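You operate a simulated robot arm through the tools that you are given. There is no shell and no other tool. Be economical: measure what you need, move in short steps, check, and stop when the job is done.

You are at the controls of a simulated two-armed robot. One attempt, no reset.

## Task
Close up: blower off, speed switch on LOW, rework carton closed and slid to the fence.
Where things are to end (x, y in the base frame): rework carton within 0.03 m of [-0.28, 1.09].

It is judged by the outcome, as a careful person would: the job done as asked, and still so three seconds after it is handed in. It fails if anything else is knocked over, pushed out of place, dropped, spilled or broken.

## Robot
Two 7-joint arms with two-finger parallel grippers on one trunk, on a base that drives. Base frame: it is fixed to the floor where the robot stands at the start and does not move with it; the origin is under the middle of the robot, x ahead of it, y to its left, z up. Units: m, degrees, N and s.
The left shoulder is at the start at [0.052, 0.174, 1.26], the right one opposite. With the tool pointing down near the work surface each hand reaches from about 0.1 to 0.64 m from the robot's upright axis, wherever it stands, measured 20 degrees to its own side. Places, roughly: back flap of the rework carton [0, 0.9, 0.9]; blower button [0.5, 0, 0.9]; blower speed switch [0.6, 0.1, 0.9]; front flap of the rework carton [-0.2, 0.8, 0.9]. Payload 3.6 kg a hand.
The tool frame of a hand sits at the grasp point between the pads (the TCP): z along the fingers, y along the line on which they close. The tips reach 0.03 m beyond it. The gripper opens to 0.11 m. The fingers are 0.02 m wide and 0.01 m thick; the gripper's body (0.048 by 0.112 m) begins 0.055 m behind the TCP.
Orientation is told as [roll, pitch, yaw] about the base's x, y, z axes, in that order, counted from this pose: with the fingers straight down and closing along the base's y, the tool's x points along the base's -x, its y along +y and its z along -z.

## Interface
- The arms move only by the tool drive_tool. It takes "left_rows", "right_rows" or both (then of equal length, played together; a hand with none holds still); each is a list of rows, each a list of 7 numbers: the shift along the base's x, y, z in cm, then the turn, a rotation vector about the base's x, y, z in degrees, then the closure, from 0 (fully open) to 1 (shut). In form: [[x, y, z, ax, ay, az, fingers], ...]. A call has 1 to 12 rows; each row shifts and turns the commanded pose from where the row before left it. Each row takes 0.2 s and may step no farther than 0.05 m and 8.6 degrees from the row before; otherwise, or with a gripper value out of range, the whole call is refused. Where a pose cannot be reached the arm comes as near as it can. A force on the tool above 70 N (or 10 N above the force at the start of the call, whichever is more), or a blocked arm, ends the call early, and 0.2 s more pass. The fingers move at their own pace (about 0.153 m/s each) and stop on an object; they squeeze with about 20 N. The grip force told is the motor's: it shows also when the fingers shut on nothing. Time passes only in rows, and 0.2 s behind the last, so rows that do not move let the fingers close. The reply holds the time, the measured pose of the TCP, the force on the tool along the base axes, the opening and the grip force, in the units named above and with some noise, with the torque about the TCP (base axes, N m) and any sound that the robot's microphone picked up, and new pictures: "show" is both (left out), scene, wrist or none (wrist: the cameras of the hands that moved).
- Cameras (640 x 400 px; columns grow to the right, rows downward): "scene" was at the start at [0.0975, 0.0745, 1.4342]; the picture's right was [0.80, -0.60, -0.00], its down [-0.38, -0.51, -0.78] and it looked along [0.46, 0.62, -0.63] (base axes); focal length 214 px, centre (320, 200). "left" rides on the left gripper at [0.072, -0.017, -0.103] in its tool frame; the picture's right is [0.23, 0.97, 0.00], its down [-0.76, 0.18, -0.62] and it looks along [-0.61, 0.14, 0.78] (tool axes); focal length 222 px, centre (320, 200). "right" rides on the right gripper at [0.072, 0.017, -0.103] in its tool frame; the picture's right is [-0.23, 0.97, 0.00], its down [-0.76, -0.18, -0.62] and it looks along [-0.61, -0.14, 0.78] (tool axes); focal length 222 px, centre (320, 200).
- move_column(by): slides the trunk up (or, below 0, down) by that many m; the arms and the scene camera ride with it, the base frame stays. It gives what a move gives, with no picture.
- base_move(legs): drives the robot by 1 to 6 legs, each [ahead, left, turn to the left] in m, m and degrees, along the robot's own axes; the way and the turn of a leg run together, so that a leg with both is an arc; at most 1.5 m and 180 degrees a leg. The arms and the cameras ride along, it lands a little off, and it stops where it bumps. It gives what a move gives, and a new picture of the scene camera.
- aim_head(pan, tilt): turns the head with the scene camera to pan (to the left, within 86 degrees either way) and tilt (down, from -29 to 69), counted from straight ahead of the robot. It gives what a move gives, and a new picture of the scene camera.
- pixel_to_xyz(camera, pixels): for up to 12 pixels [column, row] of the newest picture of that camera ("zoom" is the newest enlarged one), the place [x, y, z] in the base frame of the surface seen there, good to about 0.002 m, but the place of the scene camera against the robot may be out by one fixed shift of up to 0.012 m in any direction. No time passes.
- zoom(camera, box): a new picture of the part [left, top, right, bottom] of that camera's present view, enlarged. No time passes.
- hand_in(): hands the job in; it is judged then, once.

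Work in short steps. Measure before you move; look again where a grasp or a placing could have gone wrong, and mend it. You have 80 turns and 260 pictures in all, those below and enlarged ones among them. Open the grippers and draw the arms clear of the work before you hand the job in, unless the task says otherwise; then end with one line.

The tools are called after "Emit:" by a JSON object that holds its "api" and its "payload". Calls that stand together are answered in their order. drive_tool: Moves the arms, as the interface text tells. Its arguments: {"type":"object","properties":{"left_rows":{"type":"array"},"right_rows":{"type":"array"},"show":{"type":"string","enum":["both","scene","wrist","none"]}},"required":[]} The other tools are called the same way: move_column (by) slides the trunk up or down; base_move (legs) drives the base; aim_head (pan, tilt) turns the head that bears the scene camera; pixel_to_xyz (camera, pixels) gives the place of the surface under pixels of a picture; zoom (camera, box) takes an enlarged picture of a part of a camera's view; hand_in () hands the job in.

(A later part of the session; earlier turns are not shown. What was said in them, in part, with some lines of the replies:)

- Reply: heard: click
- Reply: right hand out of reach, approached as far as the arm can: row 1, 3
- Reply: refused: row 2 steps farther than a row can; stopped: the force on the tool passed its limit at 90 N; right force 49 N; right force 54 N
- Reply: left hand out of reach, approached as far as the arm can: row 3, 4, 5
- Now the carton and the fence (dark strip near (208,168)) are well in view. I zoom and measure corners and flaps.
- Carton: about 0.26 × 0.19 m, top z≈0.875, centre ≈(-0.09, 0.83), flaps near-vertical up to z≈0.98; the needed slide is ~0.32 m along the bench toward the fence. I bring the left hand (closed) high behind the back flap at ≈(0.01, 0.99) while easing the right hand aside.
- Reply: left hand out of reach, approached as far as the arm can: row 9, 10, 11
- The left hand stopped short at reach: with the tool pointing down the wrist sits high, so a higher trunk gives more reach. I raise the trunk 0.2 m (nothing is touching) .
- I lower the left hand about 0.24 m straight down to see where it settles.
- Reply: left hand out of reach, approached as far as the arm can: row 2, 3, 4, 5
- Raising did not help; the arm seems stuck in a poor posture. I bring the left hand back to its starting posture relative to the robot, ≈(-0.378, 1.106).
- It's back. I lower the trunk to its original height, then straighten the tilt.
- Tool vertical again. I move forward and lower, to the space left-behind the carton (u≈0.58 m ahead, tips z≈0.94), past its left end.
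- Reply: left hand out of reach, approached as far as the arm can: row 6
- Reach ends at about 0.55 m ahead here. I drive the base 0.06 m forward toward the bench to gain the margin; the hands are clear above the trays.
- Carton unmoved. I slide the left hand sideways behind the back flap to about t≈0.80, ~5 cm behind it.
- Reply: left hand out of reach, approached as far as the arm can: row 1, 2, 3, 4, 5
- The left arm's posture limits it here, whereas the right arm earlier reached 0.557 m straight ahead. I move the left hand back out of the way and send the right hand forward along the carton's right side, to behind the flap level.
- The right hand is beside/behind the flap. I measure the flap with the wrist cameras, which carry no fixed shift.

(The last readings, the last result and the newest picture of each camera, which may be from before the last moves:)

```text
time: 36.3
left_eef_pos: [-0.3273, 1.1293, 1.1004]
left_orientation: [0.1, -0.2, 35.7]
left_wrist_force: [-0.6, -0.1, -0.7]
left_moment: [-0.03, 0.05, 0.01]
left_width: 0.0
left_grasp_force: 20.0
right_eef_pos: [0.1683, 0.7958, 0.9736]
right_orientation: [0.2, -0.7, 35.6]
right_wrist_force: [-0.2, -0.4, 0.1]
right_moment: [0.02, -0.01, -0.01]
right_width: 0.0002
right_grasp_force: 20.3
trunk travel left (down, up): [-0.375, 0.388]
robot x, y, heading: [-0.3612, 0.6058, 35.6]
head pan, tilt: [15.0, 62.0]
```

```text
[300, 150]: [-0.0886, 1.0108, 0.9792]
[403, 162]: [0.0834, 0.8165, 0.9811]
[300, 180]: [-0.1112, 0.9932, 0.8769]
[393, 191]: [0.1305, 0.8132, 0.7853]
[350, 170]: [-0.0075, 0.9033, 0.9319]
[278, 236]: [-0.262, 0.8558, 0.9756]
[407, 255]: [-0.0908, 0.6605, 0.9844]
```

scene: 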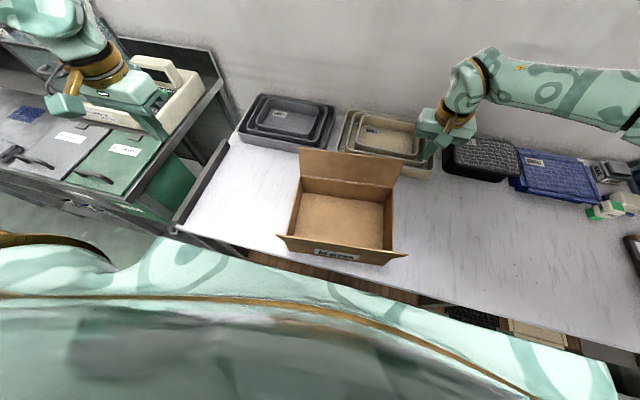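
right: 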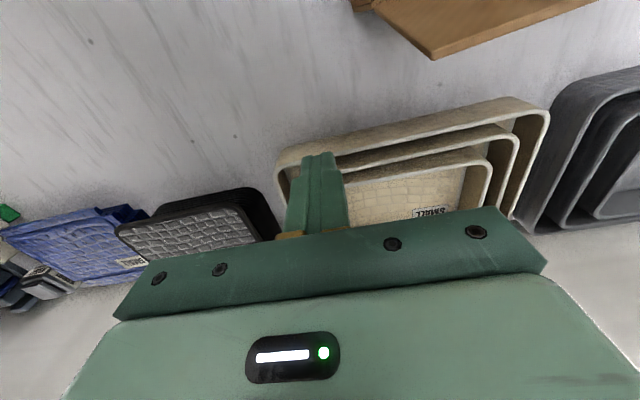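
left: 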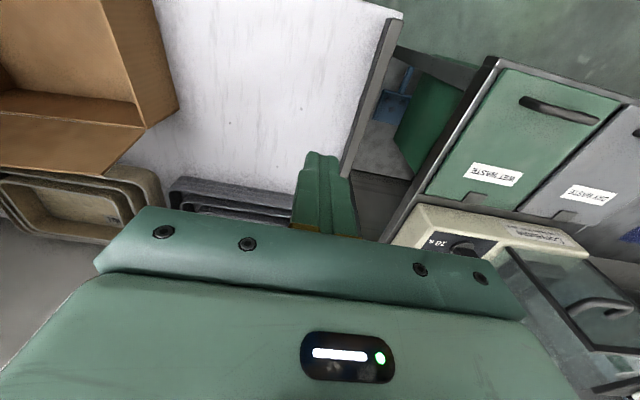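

Hinge line runs (0.081,0.796)→(-0.098,0.990) at z 0.88; the flap normal is ≈(0.735,0.678). I slide parallel behind the flap, then push it gently toward the robot about 6.5 cm above the hinge.

Emit:
{"api": "drive_tool", "payload": {"right_rows": [[-3.4, 3.17, 0, 0, 0, 0, 1], [-3.4, 3.17, 0, 0, 0, 0, 1], [-3.4, 3.17, 0, 0, 0, 0, 1], [0, 0, 0, 0, 0, 0, 1], [-1.84, -1.7, 0, 0, 0, 0, 1], [-1.47, -1.36, 0, 0, 0, 0, 1], [-1.47, -1.36, 0.5, 0, 0, 0, 1], [0, 0, 0, 0, 0, 0, 1]], "show": "both"}}

```text
time: 38.1
left_eef_pos: [-0.3255, 1.1292, 1.1005]
left_orientation: [0.1, -0.2, 35.7]
left_wrist_force: [-0.2, -0.6, 0.4]
left_moment: [-0.02, -0.01, 0.04]
left_width: 0.0002
left_grasp_force: 19.8
right_eef_pos: [0.0192, 0.8466, 0.9779]
right_orientation: [0.2, -0.5, 35.6]
right_wrist_force: [-0.6, 0.3, 0.1]
right_moment: [-0.03, 0.03, -0.01]
right_width: 0.0
right_grasp_force: 19.8
trunk travel left (down, up): [-0.375, 0.388]
robot x, y, heading: [-0.3643, 0.6014, 35.6]
head pan, tilt: [15.0, 62.0]
```

scene: 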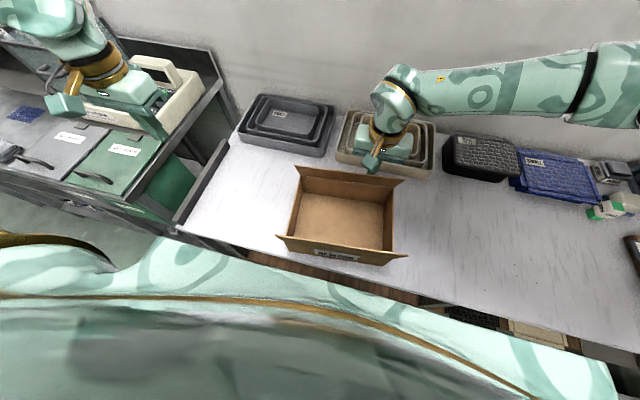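
right: 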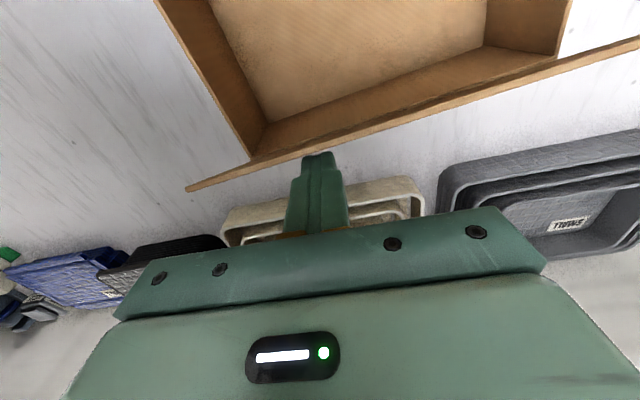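

The flap folds with nearly no force. I continue the arc inward and down to press it nearly flat.

Emit:
{"api": "drive_tool", "payload": {"right_rows": [[-1.1, -1.0, 0.1, 0, 0, 0, 1], [-1.1, -1.0, -0.4, 0, 0, 0, 1], [-0.9, -0.8, -1.0, 0, 0, 0, 1], [-0.7, -0.65, -1.4, 0, 0, 0, 1], [-0.4, -0.35, -1.5, 0, 0, 0, 1], [0, 0, -1.4, 0, 0, 0, 1], [0, 0, -0.6, 0, 0, 0, 1], [0, 0, 0, 0, 0, 0, 1]], "show": "both"}}

```text
time: 39.9
left_eef_pos: [-0.3269, 1.1287, 1.1007]
left_orientation: [0.1, -0.2, 35.7]
left_wrist_force: [-1.4, 0.0, 0.0]
left_moment: [-0.01, -0.02, -0.01]
left_width: 0.0
left_grasp_force: 20.4
right_eef_pos: [-0.0241, 0.8093, 0.9152]
right_orientation: [0.2, -0.5, 35.6]
right_wrist_force: [-0.6, -0.9, -0.1]
right_moment: [0.0, -0.01, 0.01]
right_width: 0.0001
right_grasp_force: 20.0
trunk travel left (down, up): [-0.375, 0.388]
robot x, y, heading: [-0.3588, 0.6061, 35.4]
head pan, tilt: [15.0, 62.0]
```

scene: 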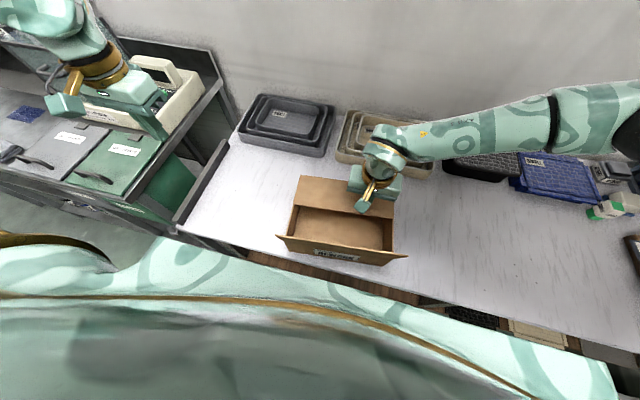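
right: 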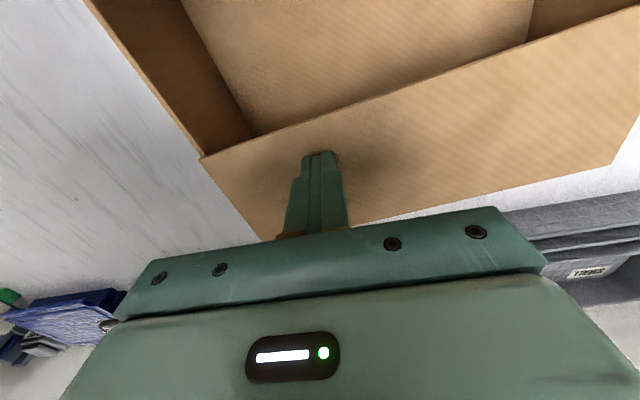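

The back flap lies almost flat. I lift the hand straight up to see whether it stays.

Emit:
{"api": "drive_tool", "payload": {"right_rows": [[0, 0, -0.3, 0, 0, 0, 1], [0, 0, 4, 0, 0, 0, 1], [0, 0, 4.5, 0, 0, 0, 1], [0, 0, 4.5, 0, 0, 0, 1], [0, 0, 4.5, 0, 0, 0, 1], [0, 0, 0, 0, 0, 0, 1]], "show": "both"}}

Emit:
{"api": "pixel_to_xyz", "payload": {"camera": "scene", "pixels": [[300, 195], [345, 195], [390, 205], [300, 205], [278, 237], [407, 256], [345, 230], [345, 245], [300, 178]]}}

```text
time: 41.3
left_eef_pos: [-0.3248, 1.1293, 1.0998]
left_orientation: [0.1, -0.1, 35.6]
left_wrist_force: [0.4, -1.0, -0.8]
left_moment: [0.02, -0.02, 0.01]
left_width: 0.0001
left_grasp_force: 20.0
right_eef_pos: [-0.024, 0.81, 1.0901]
right_orientation: [0.3, -0.5, 35.6]
right_wrist_force: [-0.4, 0.7, 0.8]
right_moment: [-0.01, 0.03, -0.02]
right_width: 0.0
right_grasp_force: 19.7
trunk travel left (down, up): [-0.375, 0.388]
robot x, y, heading: [-0.3617, 0.6093, 35.8]
head pan, tilt: [15.0, 62.0]
```

scene: 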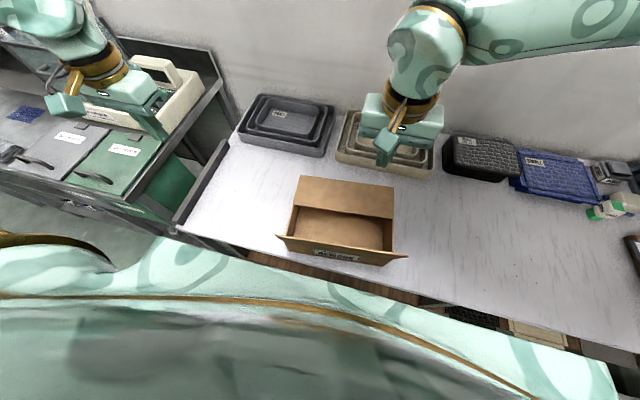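
right: 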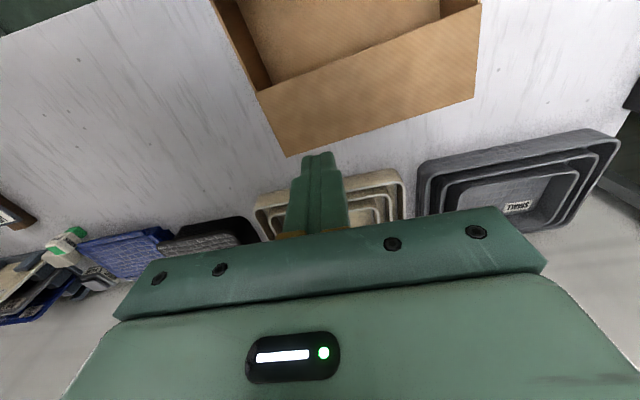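

```text
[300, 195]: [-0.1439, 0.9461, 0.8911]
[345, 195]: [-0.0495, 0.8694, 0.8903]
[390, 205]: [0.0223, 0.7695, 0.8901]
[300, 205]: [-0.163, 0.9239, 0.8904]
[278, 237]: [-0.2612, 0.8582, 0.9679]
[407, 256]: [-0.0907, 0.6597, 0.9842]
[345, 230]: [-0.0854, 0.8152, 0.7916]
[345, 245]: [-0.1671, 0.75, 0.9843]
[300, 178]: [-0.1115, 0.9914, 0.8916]
```

The back flap stays shut at z≈0.89. Now I take the right hand over the carton to in front of the front flap, at about (-0.161, 0.688), and lower there.

Emit:
{"api": "drive_tool", "payload": {"right_rows": [[-3.43, -3.05, 0.5, 0, 0, 0, 1], [-3.43, -3.05, 0.5, 0, 0, 0, 1], [-3.43, -3.05, 0, 0, 0, 0, 1], [-3.43, -3.05, 0, 0, 0, 0, 1], [0, 0, 0, 0, 0, 0, 1], [0, 0, -4, 0, 0, 0, 1], [0, 0, -4, 0, 0, 0, 1], [0, 0, -4, 0, 0, 0, 1], [0, 0, 0, 0, 0, 0, 1]], "show": "both"}}

```text
time: 42.1
left_eef_pos: [-0.3266, 1.1302, 1.1015]
left_orientation: [0.0, -0.2, 35.8]
left_wrist_force: [0.8, 0.0, -0.1]
left_moment: [-0.05, -0.01, -0.02]
left_width: 0.0
left_grasp_force: 19.9
right_eef_pos: [-0.1108, 0.7298, 1.0999]
right_orientation: [0.8, -1.6, 34.7]
right_wrist_force: [30.7, 0.4, 12.7]
right_moment: [-0.65, 4.57, 1.47]
right_width: 0.0
right_grasp_force: 19.8
trunk travel left (down, up): [-0.375, 0.388]
robot x, y, heading: [-0.362, 0.6067, 35.4]
head pan, tilt: [15.0, 62.0]
stopped in row 4 (right hand): the force on the tool passed its limit at 174 N (the readings are from after the stop); the commanded pose is now the measured one
```

scene: 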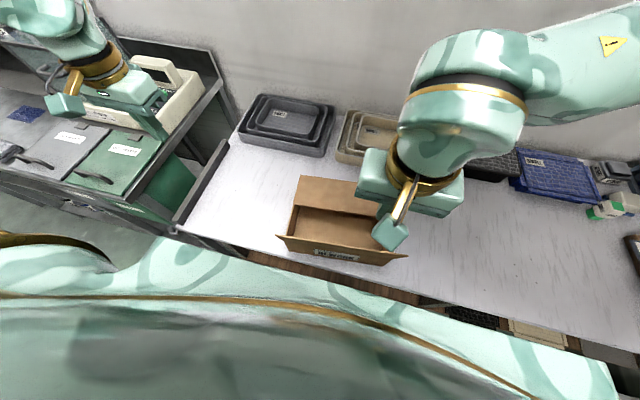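
right: 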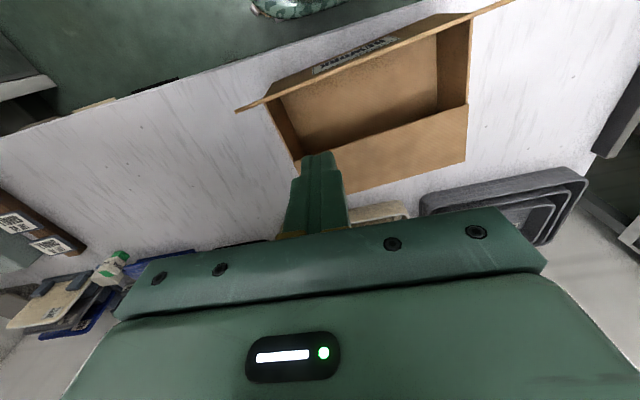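

The hand bumped the robot's own body/arm when drawn this near. I back off the hand forward and up, then drive the base back 0.14 m to give space.

Emit:
{"api": "drive_tool", "payload": {"right_rows": [[2.5, 2.2, 0.5, 0, 0, 0, 1], [2.5, 2.2, 2, 0, 0, 0, 1], [2, -2, 3, 0, 0, 0, 1], [2, -2, 3, 0, 0, 0, 1], [0, 0, 0, 0, 0, 0, 1]], "show": "none"}}

Emit:
{"api": "base_move", "payload": {"legs": [[-0.15, 0, 0]]}}

```text
time: 43.3
left_eef_pos: [-0.326, 1.1309, 1.1007]
left_orientation: [0.1, -0.2, 35.7]
left_wrist_force: [1.3, 0.0, -0.3]
left_moment: [-0.03, -0.03, 0.0]
left_width: 0.0
left_grasp_force: 20.6
right_eef_pos: [-0.0219, 0.7345, 1.1863]
right_orientation: [0.6, -1.4, 34.7]
right_wrist_force: [-0.4, 0.8, 0.1]
right_moment: [-0.05, 0.01, -0.05]
right_width: 0.0
right_grasp_force: 19.7
trunk travel left (down, up): [-0.375, 0.388]
robot x, y, heading: [-0.3628, 0.6057, 35.9]
head pan, tilt: [15.0, 62.0]
```

```text
time: 44.7
left_eef_pos: [-0.448, 1.0433, 1.1007]
left_orientation: [0.2, -0.1, 35.8]
left_wrist_force: [0.3, 0.7, 0.0]
left_moment: [-0.03, -0.04, 0.02]
left_width: 0.0
left_grasp_force: 19.7
right_eef_pos: [-0.1436, 0.646, 1.185]
right_orientation: [0.7, -1.5, 34.8]
right_wrist_force: [0.0, -0.8, 0.3]
right_moment: [0.05, -0.03, 0.01]
right_width: 0.0
right_grasp_force: 19.6
trunk travel left (down, up): [-0.375, 0.388]
robot x, y, heading: [-0.4829, 0.5194, 35.5]
head pan, tilt: [15.0, 62.0]
```

scene: 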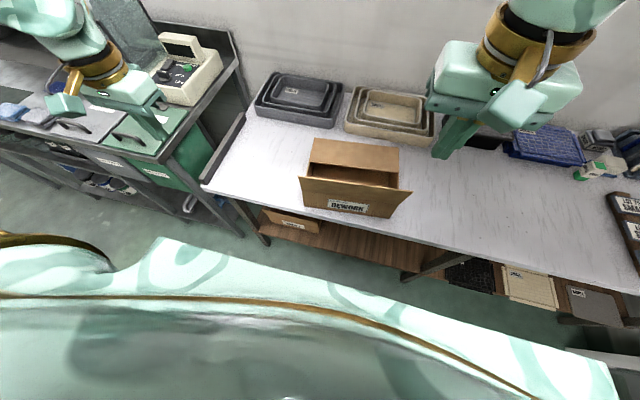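

Space is gained, and the right hand hangs in front of the front flap. I shift to (-0.168, 0.681) and lower to TCP z≈0.975.

Emit:
{"api": "drive_tool", "payload": {"right_rows": [[-2.4, 3.5, 0, 0, 0, 0, 1], [0, 0, -4.2, 0, 0, 0, 1], [0, 0, -4.2, 0, 0, 0, 1], [0, 0, -4.2, 0, 0, 0, 1], [0, 0, -4.2, 0, 0, 0, 1], [0, 0, -4.2, 0, 0, 0, 1], [0, 0, 0, 0, 0, 0, 1]], "show": "both"}}

```text
time: 46.3
left_eef_pos: [-0.4463, 1.0428, 1.0999]
left_orientation: [0.1, -0.1, 35.8]
left_wrist_force: [-0.8, 0.4, -0.3]
left_moment: [0.0, -0.01, 0.0]
left_width: 0.0
left_grasp_force: 20.1
right_eef_pos: [-0.1677, 0.6807, 0.9746]
right_orientation: [0.8, -1.4, 34.8]
right_wrist_force: [0.3, 0.0, 0.0]
right_moment: [-0.01, 0.01, 0.0]
right_width: 0.0002
right_grasp_force: 19.5
trunk travel left (down, up): [-0.375, 0.388]
robot x, y, heading: [-0.4819, 0.5212, 35.7]
head pan, tilt: [15.0, 62.0]
```

scene: 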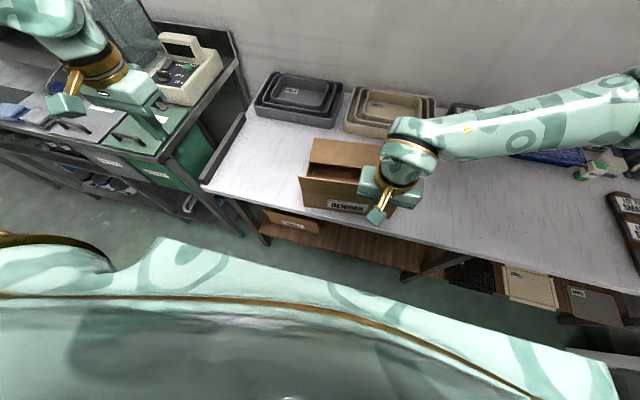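
right: 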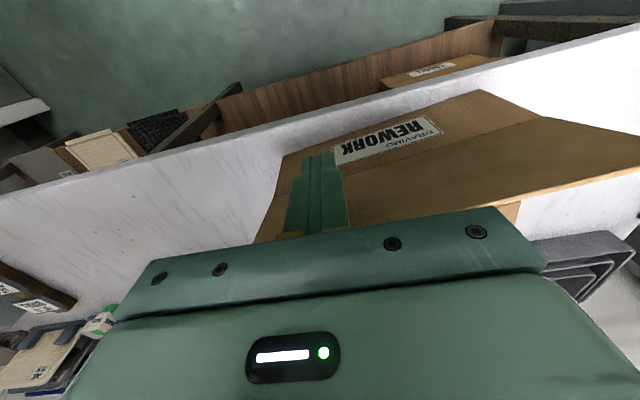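

In place, about 5 cm in front of the flap. I push along (0.735, 0.678) to start folding the front flap.

Emit:
{"api": "drive_tool", "payload": {"right_rows": [[1.84, 1.7, 0, 0, 0, 0, 1], [1.47, 1.36, 0, 0, 0, 0, 1], [1.47, 1.36, 0, 0, 0, 0, 1], [1.47, 1.36, 0.4, 0, 0, 0, 1], [0, 0, 0, 0, 0, 0, 1]], "show": "both"}}

```text
time: 47.5
left_eef_pos: [-0.4478, 1.0435, 1.1015]
left_orientation: [0.1, -0.3, 35.8]
left_wrist_force: [0.1, 0.2, 0.2]
left_moment: [-0.01, 0.02, 0.0]
left_width: 0.0
left_grasp_force: 19.9
right_eef_pos: [-0.1038, 0.7395, 0.9788]
right_orientation: [0.6, -1.4, 34.8]
right_wrist_force: [-0.3, -0.7, 0.1]
right_moment: [0.0, 0.0, 0.0]
right_width: 0.0
right_grasp_force: 20.0
trunk travel left (down, up): [-0.375, 0.388]
robot x, y, heading: [-0.4829, 0.5176, 35.7]
head pan, tilt: [15.0, 62.0]
```

scene: 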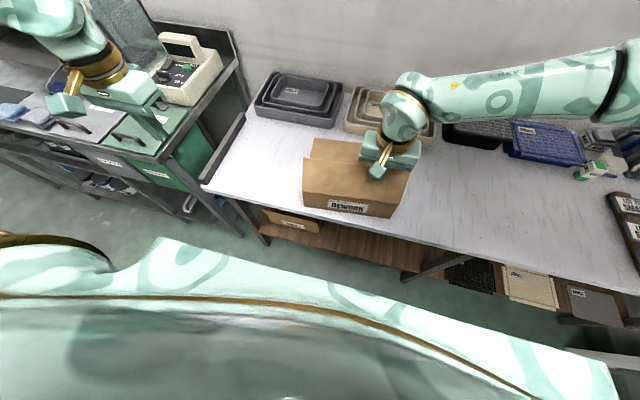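
right: 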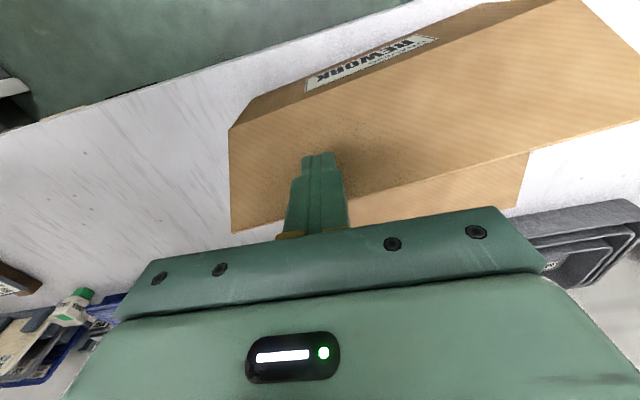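

The front flap is about half over. I follow the arc inward and down until it lies shut.

Emit:
{"api": "drive_tool", "payload": {"right_rows": [[1.1, 1.0, -0.2, 0, 0, 0, 1], [1.0, 0.95, -0.7, 0, 0, 0, 1], [0.75, 0.7, -1.2, 0, 0, 0, 1], [0.5, 0.45, -1.4, 0, 0, 0, 1], [0.2, 0.2, -1.4, 0, 0, 0, 1], [0, 0, -1.2, 0, 0, 0, 1], [0, 0, -0.3, 0, 0, 0, 1], [0, 0, 0, 0, 0, 0, 1]], "show": "both"}}

```text
time: 49.3
left_eef_pos: [-0.4485, 1.0426, 1.1012]
left_orientation: [0.1, -0.2, 35.8]
left_wrist_force: [-0.5, -0.9, 0.2]
left_moment: [0.01, -0.02, -0.01]
left_width: 0.0
left_grasp_force: 20.0
right_eef_pos: [-0.0691, 0.7719, 0.9151]
right_orientation: [0.8, -1.3, 34.8]
right_wrist_force: [0.9, 0.1, 1.5]
right_moment: [-0.01, -0.04, -0.01]
right_width: 0.0
right_grasp_force: 20.3
trunk travel left (down, up): [-0.375, 0.388]
robot x, y, heading: [-0.4846, 0.5187, 35.7]
head pan, tilt: [15.0, 62.0]
```

scene: 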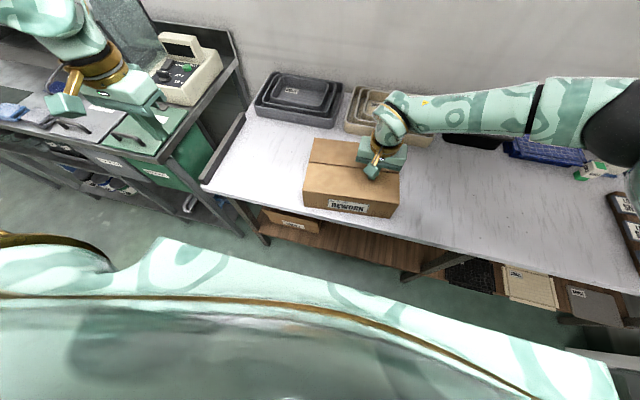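
right: 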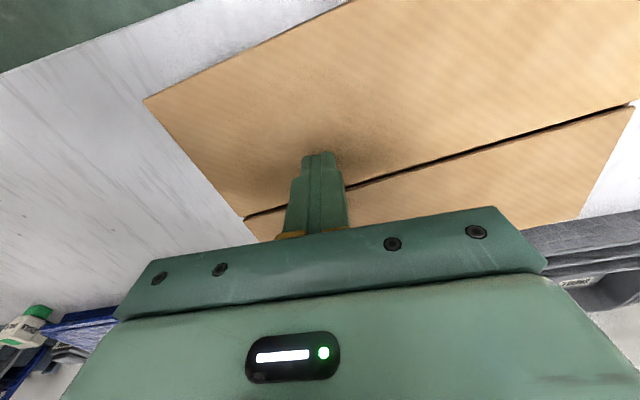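

Both flaps are down with the seam closed. I lift off, move to the right of the carton and start turning the gripper so that its open fingers can push the end face with two contacts.

Emit:
{"api": "drive_tool", "payload": {"right_rows": [[0, 0, 4, 0, 0, 0, 1], [0, 0, 4, 0, 0, 0, 1], [2.6, -2, 3, 0, 0, 8, 1], [2.6, -2, 2, 0, 0, 8, 1], [2.6, -2, 0, 0, 0, 8, 1], [2.6, -2, 0, 0, 0, 8, 0.5], [2.6, -2, 0, 0, 0, 8, 0], [0, 0, 0, 0, 0, 8, 0], [0, 0, 0, 0, 0, 8, 0], [0, 0, 0, 0, 0, 8, 0], [0, 0, 0, 0, 0, 8, 0], [0, 0, 0, 0, 0, 8, 0]], "show": "both"}}

```text
time: 51.9
left_eef_pos: [-0.4476, 1.0433, 1.102]
left_orientation: [0.1, -0.2, 35.8]
left_wrist_force: [0.7, 0.5, -0.2]
left_moment: [-0.04, 0.03, -0.02]
left_width: 0.0
left_grasp_force: 19.9
right_eef_pos: [0.0251, 0.6451, 1.0636]
right_orientation: [-2.1, -4.4, 66.2]
right_wrist_force: [0.4, 0.3, -1.0]
right_moment: [0.0, -0.01, 0.01]
right_width: 0.1099
right_grasp_force: 0.1
right hand out of reach, approached as far as the arm can: row 6, 7, 8, 9, 10, 11, 12
trunk travel left (down, up): [-0.375, 0.388]
robot x, y, heading: [-0.479, 0.5159, 35.8]
head pan, tilt: [15.0, 62.0]
```

scene: 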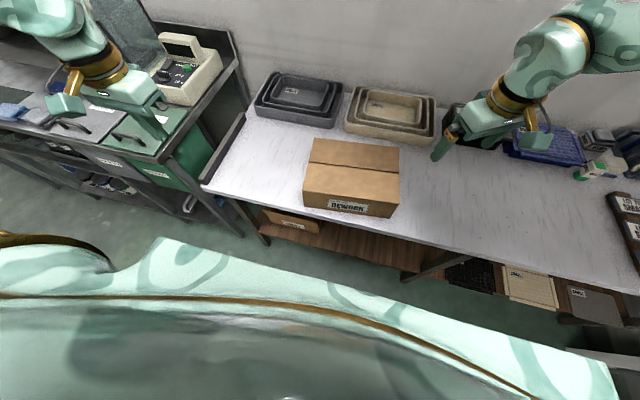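
right: 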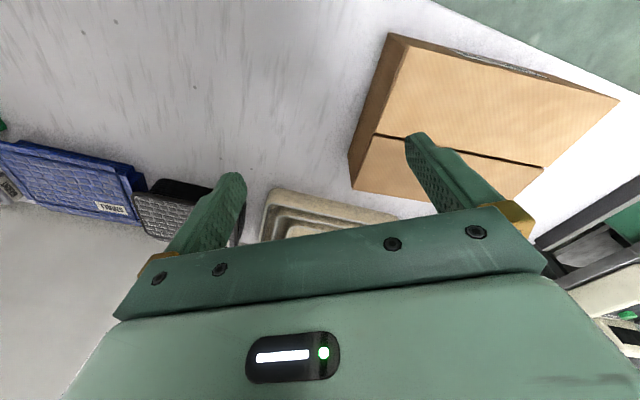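

The wrist reached its limit turning that way. I turn it the other way instead (toward yaw ≈ -55°), still high above the bench.

Emit:
{"api": "drive_tool", "payload": {"right_rows": [[1, -1, 0, 0, 0, -8.4, 0], [1, -1, 0, 0, 0, -8.4, 0], [1, -1, 0, 0, 0, -8.4, 0], [0, 0, 0, 0, 0, -8.4, 0], [0, 0, 0, 0, 0, -8.4, 0], [0, 0, 0, 0, 0, -8.4, 0], [0, 0, 0, 0, 0, -8.4, 0], [0, 0, 0, 0, 0, -8.4, 0], [0, 0, 0, 0, 0, -8.4, 0], [0, 0, 0, 0, 0, -8.4, 0], [0, 0, 0, 0, 0, -8.4, 0], [0, 0, 0, 0, 0, -8.4, 0]], "show": "none"}}

```text
time: 54.5
left_eef_pos: [-0.4467, 1.0436, 1.1]
left_orientation: [0.1, -0.1, 35.8]
left_wrist_force: [0.7, 0.3, -0.4]
left_moment: [0.0, 0.01, 0.03]
left_width: 0.0
left_grasp_force: 20.3
right_eef_pos: [0.0572, 0.6143, 1.0627]
right_orientation: [-2.2, -4.4, -34.7]
right_wrist_force: [1.4, 0.3, 0.1]
right_moment: [0.0, 0.04, 0.03]
right_width: 0.1099
right_grasp_force: 0.0
trunk travel left (down, up): [-0.375, 0.388]
robot x, y, heading: [-0.4859, 0.5167, 35.9]
head pan, tilt: [15.0, 62.0]
```

It turns freely this way. I finish the turn and level the tilt, and also measure the fence direction.

Emit:
{"api": "drive_tool", "payload": {"right_rows": [[0, 0, 0, 0, 0, -8, 0], [0, 0, 0, 0, 0, -8, 0], [0, 0, 0, 0, 0, -3.7, 0], [0, 0, 0, 4.85, 0.81, 0, 0], [0, 0, 0, 0, 0, 0, 0]], "show": "both"}}

Emit:
{"api": "zoom", "payload": {"camera": "scene", "box": [190, 70, 430, 230]}}

```text
time: 55.7
left_eef_pos: [-0.4482, 1.0449, 1.1003]
left_orientation: [0.1, -0.2, 35.8]
left_wrist_force: [0.8, -0.1, 0.3]
left_moment: [-0.01, -0.01, 0.01]
left_width: 0.0
left_grasp_force: 20.0
right_eef_pos: [0.0563, 0.6145, 1.0624]
right_orientation: [0.0, 0.0, -54.3]
right_wrist_force: [-0.2, 0.4, 0.1]
right_moment: [-0.01, 0.0, 0.01]
right_width: 0.1098
right_grasp_force: 0.1
trunk travel left (down, up): [-0.375, 0.388]
robot x, y, heading: [-0.4803, 0.5188, 35.7]
head pan, tilt: [15.0, 62.0]
```

scene: 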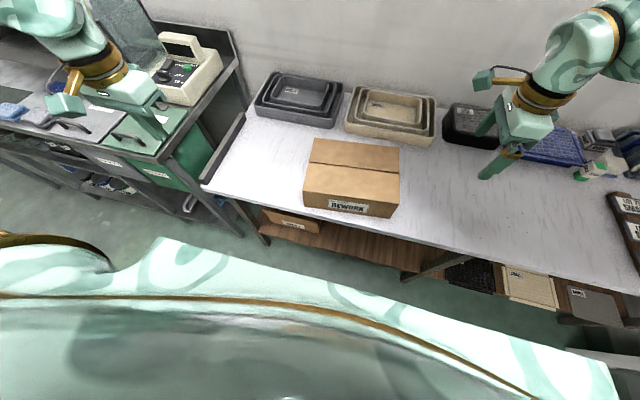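
right: 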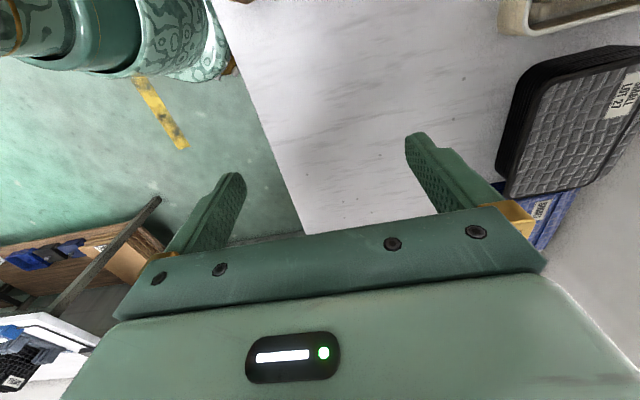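

```text
2.50 times, centred on (310, 150) of scene
```

zoom: 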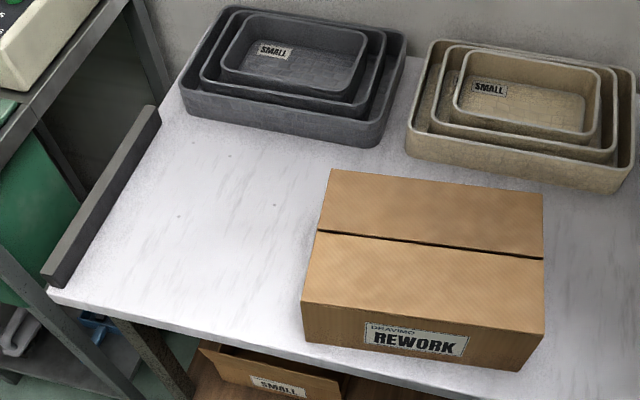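

The carton is closed. I measure the carton's top corners, fence and the grey tray stack from the zoomed picture.

Emit:
{"api": "pixel_to_xyz", "payload": {"camera": "zoom", "pixels": [[334, 174], [539, 198], [541, 328], [306, 297], [66, 265], [150, 120], [85, 262], [160, 140], [375, 140], [190, 108], [290, 125], [310, 255]]}}

Emit:
{"api": "pixel_to_xyz", "payload": {"camera": "zoom", "pixels": [[60, 284], [155, 305], [290, 340], [420, 240], [420, 120], [90, 205], [50, 270], [140, 112], [420, 300], [420, 210]]}}

```text
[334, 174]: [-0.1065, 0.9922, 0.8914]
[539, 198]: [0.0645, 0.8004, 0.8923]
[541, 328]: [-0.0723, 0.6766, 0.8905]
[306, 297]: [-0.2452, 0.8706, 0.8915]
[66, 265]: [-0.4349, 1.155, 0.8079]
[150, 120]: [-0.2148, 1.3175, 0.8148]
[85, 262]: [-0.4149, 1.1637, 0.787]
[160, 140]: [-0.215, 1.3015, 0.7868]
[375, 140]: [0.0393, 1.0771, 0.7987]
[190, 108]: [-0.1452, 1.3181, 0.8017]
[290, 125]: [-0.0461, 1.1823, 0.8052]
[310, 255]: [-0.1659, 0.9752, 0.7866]
```

```text
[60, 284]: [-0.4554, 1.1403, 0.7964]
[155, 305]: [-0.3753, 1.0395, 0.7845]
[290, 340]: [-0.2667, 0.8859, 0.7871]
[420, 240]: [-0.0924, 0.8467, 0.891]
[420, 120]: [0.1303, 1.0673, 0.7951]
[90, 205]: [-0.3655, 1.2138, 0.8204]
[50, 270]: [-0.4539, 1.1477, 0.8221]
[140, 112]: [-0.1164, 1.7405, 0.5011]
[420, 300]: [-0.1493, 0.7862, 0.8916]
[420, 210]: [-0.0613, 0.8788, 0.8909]
```

The carton centre is ≈(-0.08, 0.83) after bias correction, and flush at the fence equals the target. For the right hand's reach I want the base ~0.14 m farther left; I check what stands near the left arm first.

Emit:
{"api": "pixel_to_xyz", "payload": {"camera": "scene", "pixels": [[30, 25], [80, 20], [110, 30], [130, 40], [185, 45], [200, 75], [130, 120], [65, 110], [160, 115]]}}

```text
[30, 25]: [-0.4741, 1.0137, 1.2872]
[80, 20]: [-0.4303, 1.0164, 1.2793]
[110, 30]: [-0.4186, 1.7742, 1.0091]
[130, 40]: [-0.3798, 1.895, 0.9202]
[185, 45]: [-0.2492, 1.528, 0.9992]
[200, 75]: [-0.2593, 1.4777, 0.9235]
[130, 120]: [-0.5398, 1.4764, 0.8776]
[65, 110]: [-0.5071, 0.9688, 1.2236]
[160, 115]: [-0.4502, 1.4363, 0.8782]
```

The nearest thing on that side (balance, z≤1.0 at t≈1.35, u≈0.65) stays clear of the left arm. I drive 0.14 m left with the hands high.

Emit:
{"api": "base_move", "payload": {"legs": [[0, 0.14, 0]]}}

```text
time: 57.0
left_eef_pos: [-0.53, 1.1577, 1.1012]
left_orientation: [0.0, -0.2, 35.8]
left_wrist_force: [0.0, 0.6, -0.3]
left_moment: [-0.03, -0.04, 0.04]
left_width: 0.0
left_grasp_force: 20.4
right_eef_pos: [-0.0262, 0.7294, 1.0636]
right_orientation: [0.0, -0.1, -54.2]
right_wrist_force: [-0.5, 0.6, 0.3]
right_moment: [-0.03, 0.01, -0.02]
right_width: 0.1101
right_grasp_force: 0.0
trunk travel left (down, up): [-0.375, 0.388]
robot x, y, heading: [-0.5679, 0.6292, 35.7]
head pan, tilt: [15.0, 62.0]
```

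scene: 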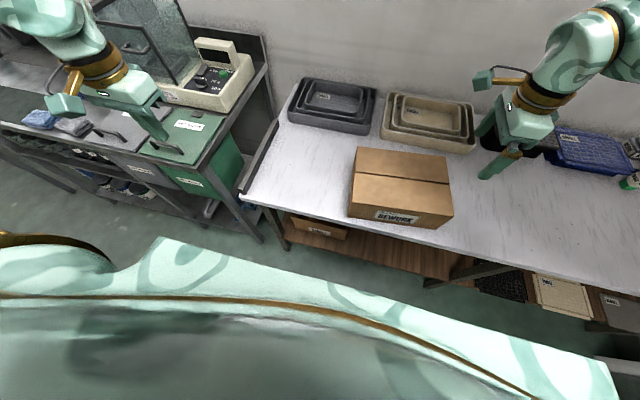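

The right hand hovers over the carton's right end. I shift it 8 cm right along the bench and lower to TCP z≈0.845.

Emit:
{"api": "drive_tool", "payload": {"right_rows": [[2.6, -3.2, 0, 0, 0, 0, 0], [2.7, -3.2, 0, 0, 0, 0, 0], [0, 0, 0, 0, 0, 0, 0], [0, 0, -4.4, 0, 0, 0, 0], [0, 0, -4.4, 0, 0, 0, 0], [0, 0, -4.4, 0, 0, 0, 0], [0, 0, -4.4, 0, 0, 0, 0], [0, 0, -4.2, 0, 0, 0, 0], [0, 0, 0, 0, 0, 0, 0]], "show": "both"}}

```text
time: 59.0
left_eef_pos: [-0.5301, 1.156, 1.1007]
left_orientation: [0.1, -0.2, 35.8]
left_wrist_force: [0.3, 0.3, 0.4]
left_moment: [0.02, -0.02, 0.03]
left_width: 0.0002
left_grasp_force: 20.2
right_eef_pos: [0.027, 0.664, 0.8454]
right_orientation: [0.0, 0.1, -54.3]
right_wrist_force: [0.3, -1.6, 0.1]
right_moment: [-0.02, -0.01, -0.01]
right_width: 0.1101
right_grasp_force: 0.0
trunk travel left (down, up): [-0.375, 0.388]
robot x, y, heading: [-0.5657, 0.63, 35.9]
head pan, tilt: [15.0, 62.0]
```

scene: 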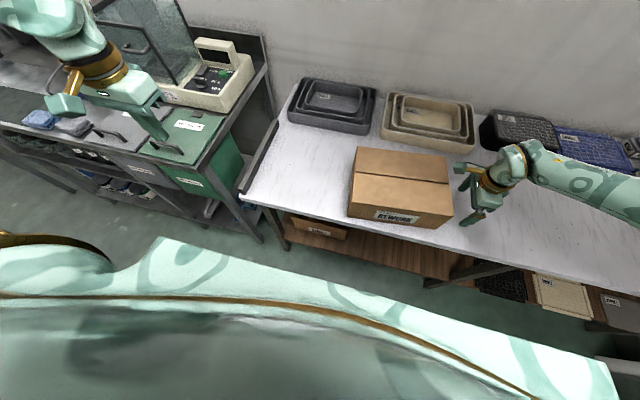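
right: 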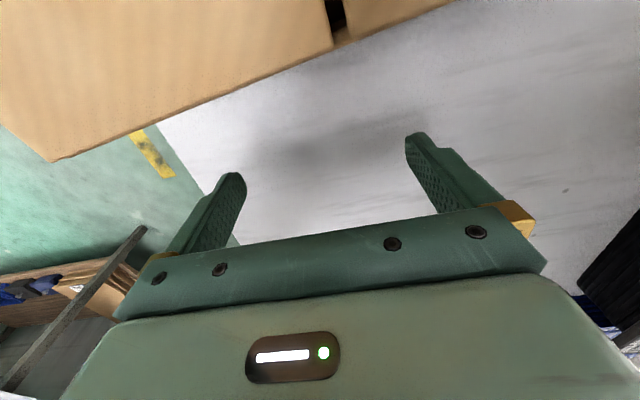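

The near finger is close to the carton's front corner, so I shift 2.5 cm away from the robot, then begin pushing along the bench in 2 cm steps.

Emit:
{"api": "drive_tool", "payload": {"right_rows": [[2, 1.5, 0, 0, 0, 0, 0], [-1.17, 1.62, 0, 0, 0, 0, 0], [-1.17, 1.62, 0, 0, 0, 0, 0], [-1.17, 1.62, 0, 0, 0, 0, 0], [-1.17, 1.62, 0, 0, 0, 0, 0], [-1.17, 1.62, 0, 0, 0, 0, 0], [0, 0, 0, 0, 0, 0, 0]], "show": "both"}}

```text
time: 60.6
left_eef_pos: [-0.5299, 1.1557, 1.101]
left_orientation: [0.1, -0.2, 35.8]
left_wrist_force: [0.0, 0.2, -0.3]
left_moment: [0.03, -0.01, -0.02]
left_width: 0.0
left_grasp_force: 20.2
right_eef_pos: [-0.012, 0.7605, 0.8452]
right_orientation: [0.0, 0.0, -54.2]
right_wrist_force: [0.3, 0.3, -0.1]
right_moment: [-0.03, 0.02, 0.02]
right_width: 0.11
right_grasp_force: 0.1
trunk travel left (down, up): [-0.375, 0.388]
robot x, y, heading: [-0.5663, 0.6319, 35.6]
head pan, tilt: [15.0, 62.0]
```

scene: 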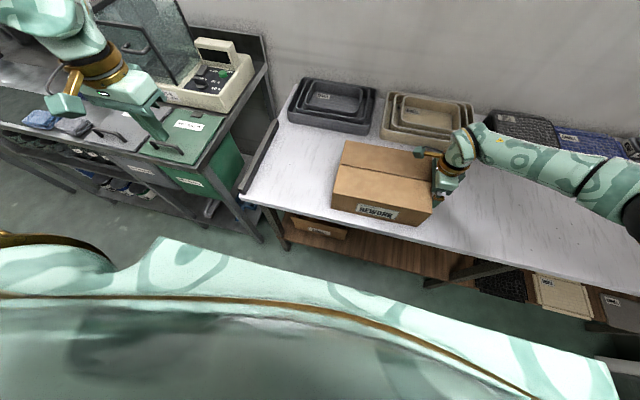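
right: 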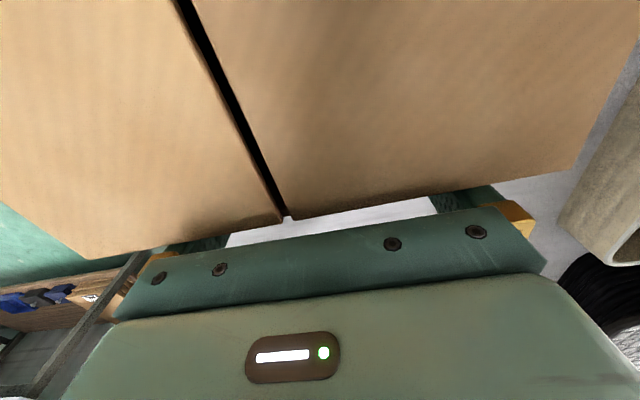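

The carton slides squarely with the gripper. I push on 22 cm more in the same direction, short of the fence.

Emit:
{"api": "drive_tool", "payload": {"right_rows": [[-1.17, 1.62, 0, 0, 0, 0, 0], [-1.17, 1.62, 0, 0, 0, 0, 0], [-1.17, 1.62, 0, 0, 0, 0, 0], [-1.17, 1.62, 0, 0, 0, 0, 0], [-1.17, 1.62, 0, 0, 0, 0, 0], [-1.17, 1.62, 0, 0, 0, 0, 0], [-1.17, 1.62, 0, 0, 0, 0, 0], [-1.17, 1.62, 0, 0, 0, 0, 0], [-1.17, 1.62, 0, 0, 0, 0, 0], [-1.17, 1.62, 0, 0, 0, 0, 0], [-1.17, 1.62, 0, 0, 0, 0, 0], [0, 0, 0, 0, 0, 0, 0]], "show": "both"}}

```text
time: 63.2
left_eef_pos: [-0.5286, 1.1568, 1.0997]
left_orientation: [0.1, -0.2, 35.8]
left_wrist_force: [0.3, -1.5, -0.5]
left_moment: [0.0, 0.0, 0.0]
left_width: 0.0001
left_grasp_force: 20.5
right_eef_pos: [-0.1396, 0.9387, 0.8454]
right_orientation: [0.0, 0.0, -54.4]
right_wrist_force: [-0.7, -0.1, 0.1]
right_moment: [0.01, -0.03, 0.02]
right_width: 0.11
right_grasp_force: 0.1
trunk travel left (down, up): [-0.375, 0.388]
robot x, y, heading: [-0.5659, 0.6334, 35.5]
head pan, tilt: [15.0, 62.0]
```

scene: 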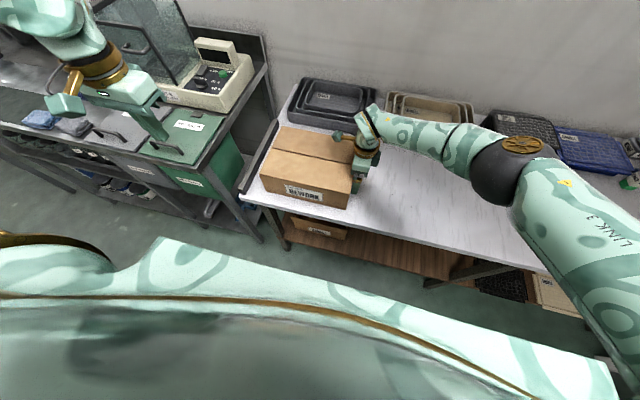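
right: 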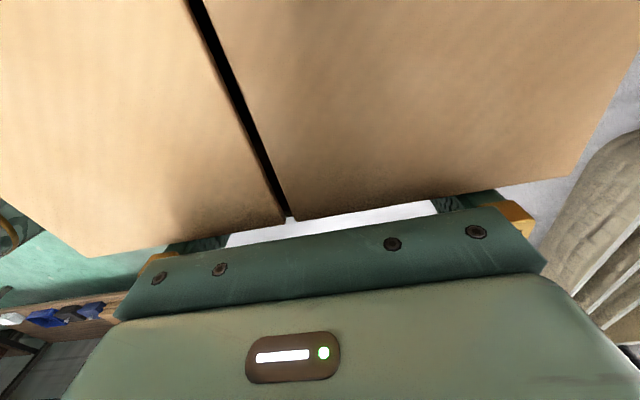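

The carton is near the fence; I zoom and measure it and the remaining gap.

Emit:
{"api": "zoom", "payload": {"camera": "scene", "box": [225, 95, 385, 225]}}

Emit:
{"api": "pixel_to_xyz", "payload": {"camera": "scene", "pixels": [[283, 129], [263, 176], [348, 193], [305, 158], [250, 175], [272, 140], [240, 190], [330, 138], [310, 133]]}}

```text
3.08 times, centred on (305, 160) of scene
```

zoom: 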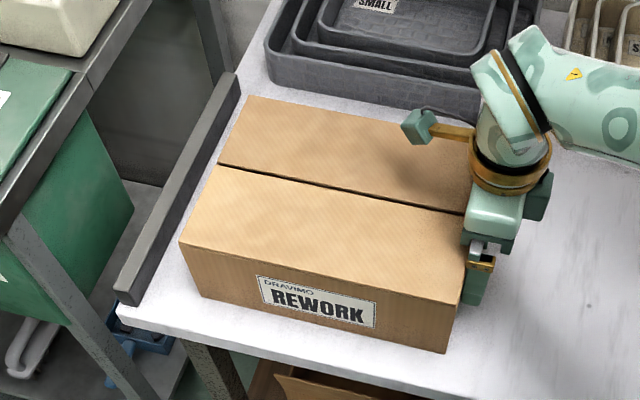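

```text
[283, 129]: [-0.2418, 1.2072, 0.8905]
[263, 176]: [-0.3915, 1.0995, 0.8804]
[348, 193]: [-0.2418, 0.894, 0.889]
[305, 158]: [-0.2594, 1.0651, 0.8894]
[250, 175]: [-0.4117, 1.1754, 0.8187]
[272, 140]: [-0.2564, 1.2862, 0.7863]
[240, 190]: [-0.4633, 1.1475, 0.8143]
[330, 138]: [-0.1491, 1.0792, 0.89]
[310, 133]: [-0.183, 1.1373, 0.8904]
```

The gap is ~6.5 cm, carton square to the fence and ~1.2 cm too far from the robot. I push 6 cm more with a slight inward component.

Emit:
{"api": "drive_tool", "payload": {"right_rows": [[-1.44, 1.43, 0, 0, 0, 0, 0], [-1.44, 1.43, 0, 0, 0, 0, 0], [-1.44, 1.43, 0, 0, 0, 0, 0], [0, 0, 0, 0, 0, 0, 0]], "show": "scene"}}

Emit:
{"api": "zoom", "payload": {"camera": "scene", "box": [205, 85, 365, 215]}}

```text
time: 64.2
left_eef_pos: [-0.5288, 1.157, 1.1005]
left_orientation: [0.1, -0.3, 35.6]
left_wrist_force: [0.1, -0.8, 0.2]
left_moment: [-0.01, 0.02, 0.01]
left_width: 0.0001
left_grasp_force: 19.7
right_eef_pos: [-0.1843, 0.9817, 0.8452]
right_orientation: [0.0, -0.1, -54.3]
right_wrist_force: [0.1, -0.2, 0.9]
right_moment: [0.02, 0.03, 0.02]
right_width: 0.1099
right_grasp_force: 0.0
trunk travel left (down, up): [-0.375, 0.388]
robot x, y, heading: [-0.5661, 0.6347, 35.8]
head pan, tilt: [15.0, 62.0]
```

scene: 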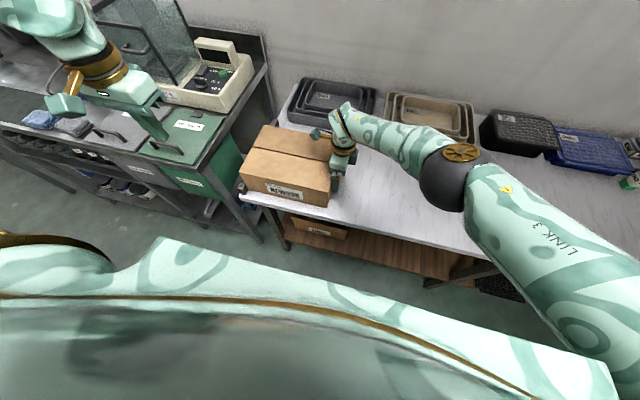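

```text
3.08 times, centred on (285, 150) of scene
```

zoom: 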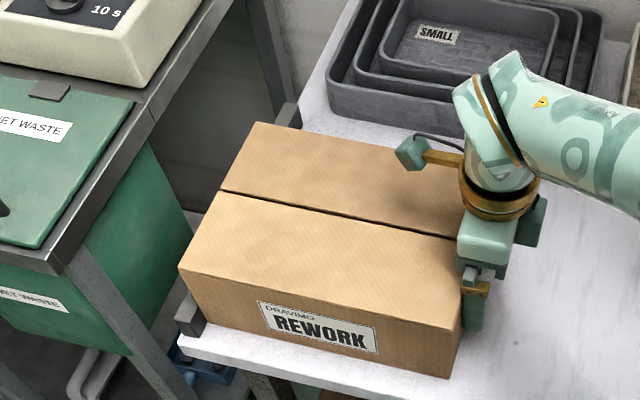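

I measure the carton's corners to compute its centre.

Emit:
{"api": "pixel_to_xyz", "payload": {"camera": "zoom", "pixels": [[258, 126], [184, 265], [455, 325], [340, 200], [222, 190], [285, 125], [190, 310]]}}

```text
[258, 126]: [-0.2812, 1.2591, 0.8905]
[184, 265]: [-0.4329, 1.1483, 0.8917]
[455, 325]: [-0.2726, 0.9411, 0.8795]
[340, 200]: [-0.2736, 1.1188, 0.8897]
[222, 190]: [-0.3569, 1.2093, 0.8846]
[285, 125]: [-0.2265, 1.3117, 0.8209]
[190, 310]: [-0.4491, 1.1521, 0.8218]
```

The carton's end sits at the fence (edge t≈1.186 = fence face), with its centre ≈(-0.272, 1.095) after bias correction, within tolerance. I withdraw the right hand sideways, then up.

Emit:
{"api": "drive_tool", "payload": {"right_rows": [[1.17, -1.62, 0, 0, 0, 0, 0], [1.75, -2.4, 0, 0, 0, 0, 0], [2.3, -3.2, 0, 0, 0, 0, 0], [0, 0, 4.5, 0, 0, 0, 0], [0, 0, 4.5, 0, 0, 0, 0], [0, 0, 4.5, 0, 0, 0, 0], [0, 0, 4.5, 0, 0, 0, 0], [2, -3, 4, 0, 0, 0, 0], [2, -3, 2, 0, 0, 0, 0], [2, -3, 0, 0, 0, 0, 0], [2, -3, 0, 0, 0, 0, 0], [0, 0, 0, 0, 0, 0, 0]], "left_rows": [[0, 0, 1, 0, 0, 0, 0], [0, 0, 1, 0, 0, 0, 0], [0, 0, 1, 0, 0, 0, 0], [0, 0, 1, 0, 0, 0, 0], [0, 0, 1, 0, 0, 0, 0], [0, 0, 0, 0, 0, 0, 0], [0, 0, 0, 0, 0, 0, 0], [0, 0, 0, 0, 0, 0, 0], [0, 0, 0, 0, 0, 0, 0], [0, 0, 0, 0, 0, 0, 0], [0, 0, 0, 0, 0, 0, 0], [0, 0, 0, 0, 0, 0, 0]], "show": "both"}}

Emit:
{"api": "aim_head", "payload": {"pan": -40, "tilt": 40}}

```text
refused: row 8 steps farther than a row can; nothing moved
```

```text
time: 65.5
left_eef_pos: [-0.53, 1.1566, 1.1011]
left_orientation: [0.0, -0.2, 35.8]
left_wrist_force: [-0.8, 0.3, -0.1]
left_moment: [-0.04, 0.02, -0.02]
left_width: 0.0
left_grasp_force: 19.9
right_eef_pos: [-0.1833, 0.981, 0.8452]
right_orientation: [-0.1, 0.0, -54.3]
right_wrist_force: [-1.1, 0.2, 0.3]
right_moment: [-0.02, 0.02, 0.02]
right_width: 0.1097
right_grasp_force: 0.1
trunk travel left (down, up): [-0.375, 0.388]
robot x, y, heading: [-0.5652, 0.6326, 35.7]
head pan, tilt: [-40.0, 40.0]
```

scene: 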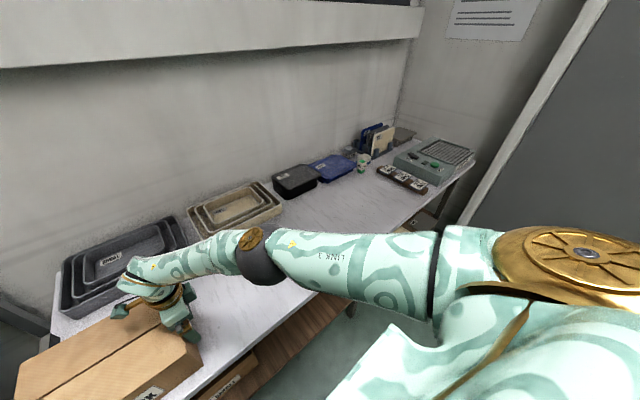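

One row was too long, so I resend the withdrawal with shorter steps.

Emit:
{"api": "drive_tool", "payload": {"right_rows": [[1.17, -1.62, 0, 0, 0, 0, 0], [1.75, -2.4, 0, 0, 0, 0, 0], [2.3, -3.2, 0, 0, 0, 0, 0], [0, 0, 4.5, 0, 0, 0, 0], [0, 0, 4.5, 0, 0, 0, 0], [0, 0, 4.5, 0, 0, 0, 0], [0, 0, 4.5, 0, 0, 0, 0], [2, -3, 2, 0, 0, 0, 0], [2, -3, 2, 0, 0, 0, 0], [2, -3, 0, 0, 0, 0, 0], [2, -3, 0, 0, 0, 0, 0], [0, 0, 0, 0, 0, 0, 0]], "left_rows": [[0, 0, 1, 0, 0, 0, 0], [0, 0, 1, 0, 0, 0, 0], [0, 0, 1, 0, 0, 0, 0], [0, 0, 1, 0, 0, 0, 0], [0, 0, 1, 0, 0, 0, 0], [0, 0, 0, 0, 0, 0, 0], [0, 0, 0, 0, 0, 0, 0], [0, 0, 0, 0, 0, 0, 0], [0, 0, 0, 0, 0, 0, 0], [0, 0, 0, 0, 0, 0, 0], [0, 0, 0, 0, 0, 0, 0], [0, 0, 0, 0, 0, 0, 0]], "show": "scene"}}

Emit:
{"api": "zoom", "payload": {"camera": "scene", "box": [340, 110, 490, 210]}}

Emit:
{"api": "aim_head", "payload": {"pan": 15, "tilt": 62}}

```text
time: 68.0
left_eef_pos: [-0.5287, 1.1581, 1.1503]
left_orientation: [0.2, -0.2, 35.8]
left_wrist_force: [-0.3, 0.8, -0.2]
left_moment: [-0.03, -0.03, -0.04]
left_width: 0.1099
left_grasp_force: 0.0
right_eef_pos: [-0.0527, 0.7902, 1.066]
right_orientation: [0.0, 0.0, -54.2]
right_wrist_force: [0.2, 0.2, 0.6]
right_moment: [-0.02, 0.03, -0.04]
right_width: 0.1099
right_grasp_force: 0.0
trunk travel left (down, up): [-0.375, 0.388]
robot x, y, heading: [-0.5668, 0.632, 35.8]
head pan, tilt: [-40.0, 40.0]
```

scene: 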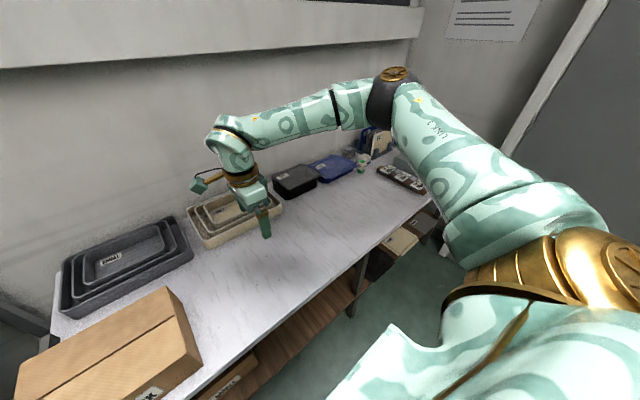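

```text
4.00 times, centred on (415, 160) of scene
```

zoom: 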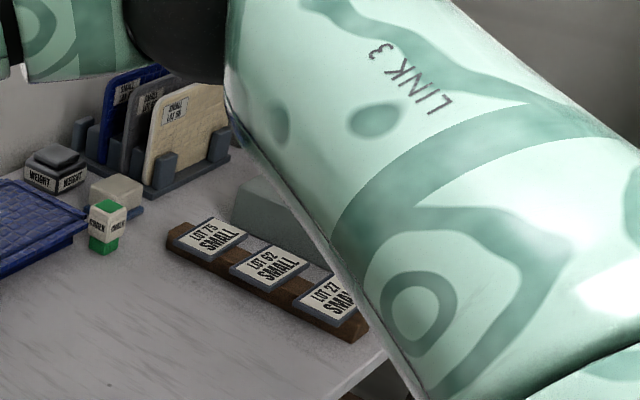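

```text
time: 69.3
left_eef_pos: [-0.5291, 1.1565, 1.1508]
left_orientation: [0.2, -0.2, 35.9]
left_wrist_force: [1.2, 0.0, -0.3]
left_moment: [0.0, 0.03, 0.0]
left_width: 0.11
left_grasp_force: 0.1
right_eef_pos: [-0.0525, 0.7908, 1.0657]
right_orientation: [0.0, 0.0, -54.3]
right_wrist_force: [-0.7, 0.6, 0.6]
right_moment: [-0.01, 0.01, -0.02]
right_width: 0.1102
right_grasp_force: 0.1
trunk travel left (down, up): [-0.375, 0.388]
robot x, y, heading: [-0.5648, 0.631, 35.9]
head pan, tilt: [15.0, 62.0]
```

scene: 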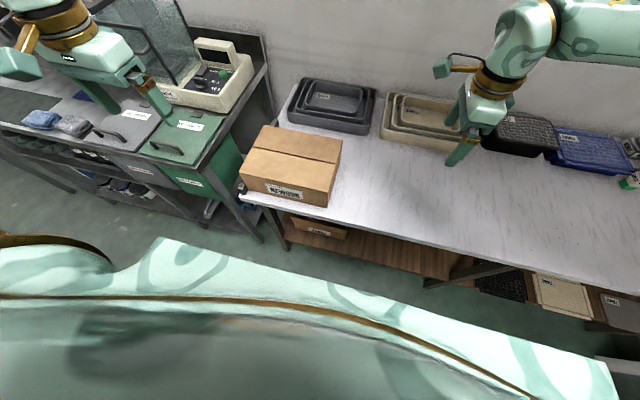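

The carton stands alone, closed, at the fence, and the trays are unmoved. One last measurement of its corners.

Emit:
{"api": "pixel_to_xyz", "payload": {"camera": "scene", "pixels": [[265, 127], [242, 173], [327, 190], [340, 140], [290, 145], [285, 165]]}}

Emit:
{"api": "zoom", "payload": {"camera": "scene", "box": [225, 100, 365, 220]}}

```text
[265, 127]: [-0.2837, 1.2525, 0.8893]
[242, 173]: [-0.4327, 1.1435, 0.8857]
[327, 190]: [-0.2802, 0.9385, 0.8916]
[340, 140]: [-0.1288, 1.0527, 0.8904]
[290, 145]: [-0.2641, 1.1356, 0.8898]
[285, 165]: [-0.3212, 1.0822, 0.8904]
```

```text
3.33 times, centred on (295, 160) of scene
```

zoom: 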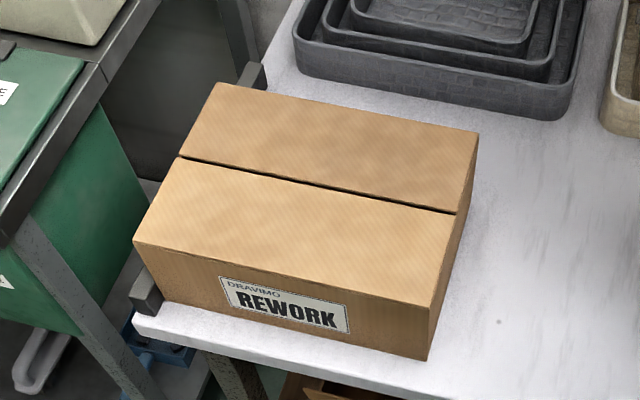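

The carton's centre measures ≈(-0.275, 1.095), both flaps are flush at z≈0.89, the grippers are open and the arms are clear. I hand the job in.

Emit:
{"api": "hand_in", "payload": {}}

```text
The job is handed in.
```

I switched the blower off, set the speed switch to LOW, and slid the closed rework carton against the fence, its centre about 1 cm from [-0.28, 1.09] by measurement.
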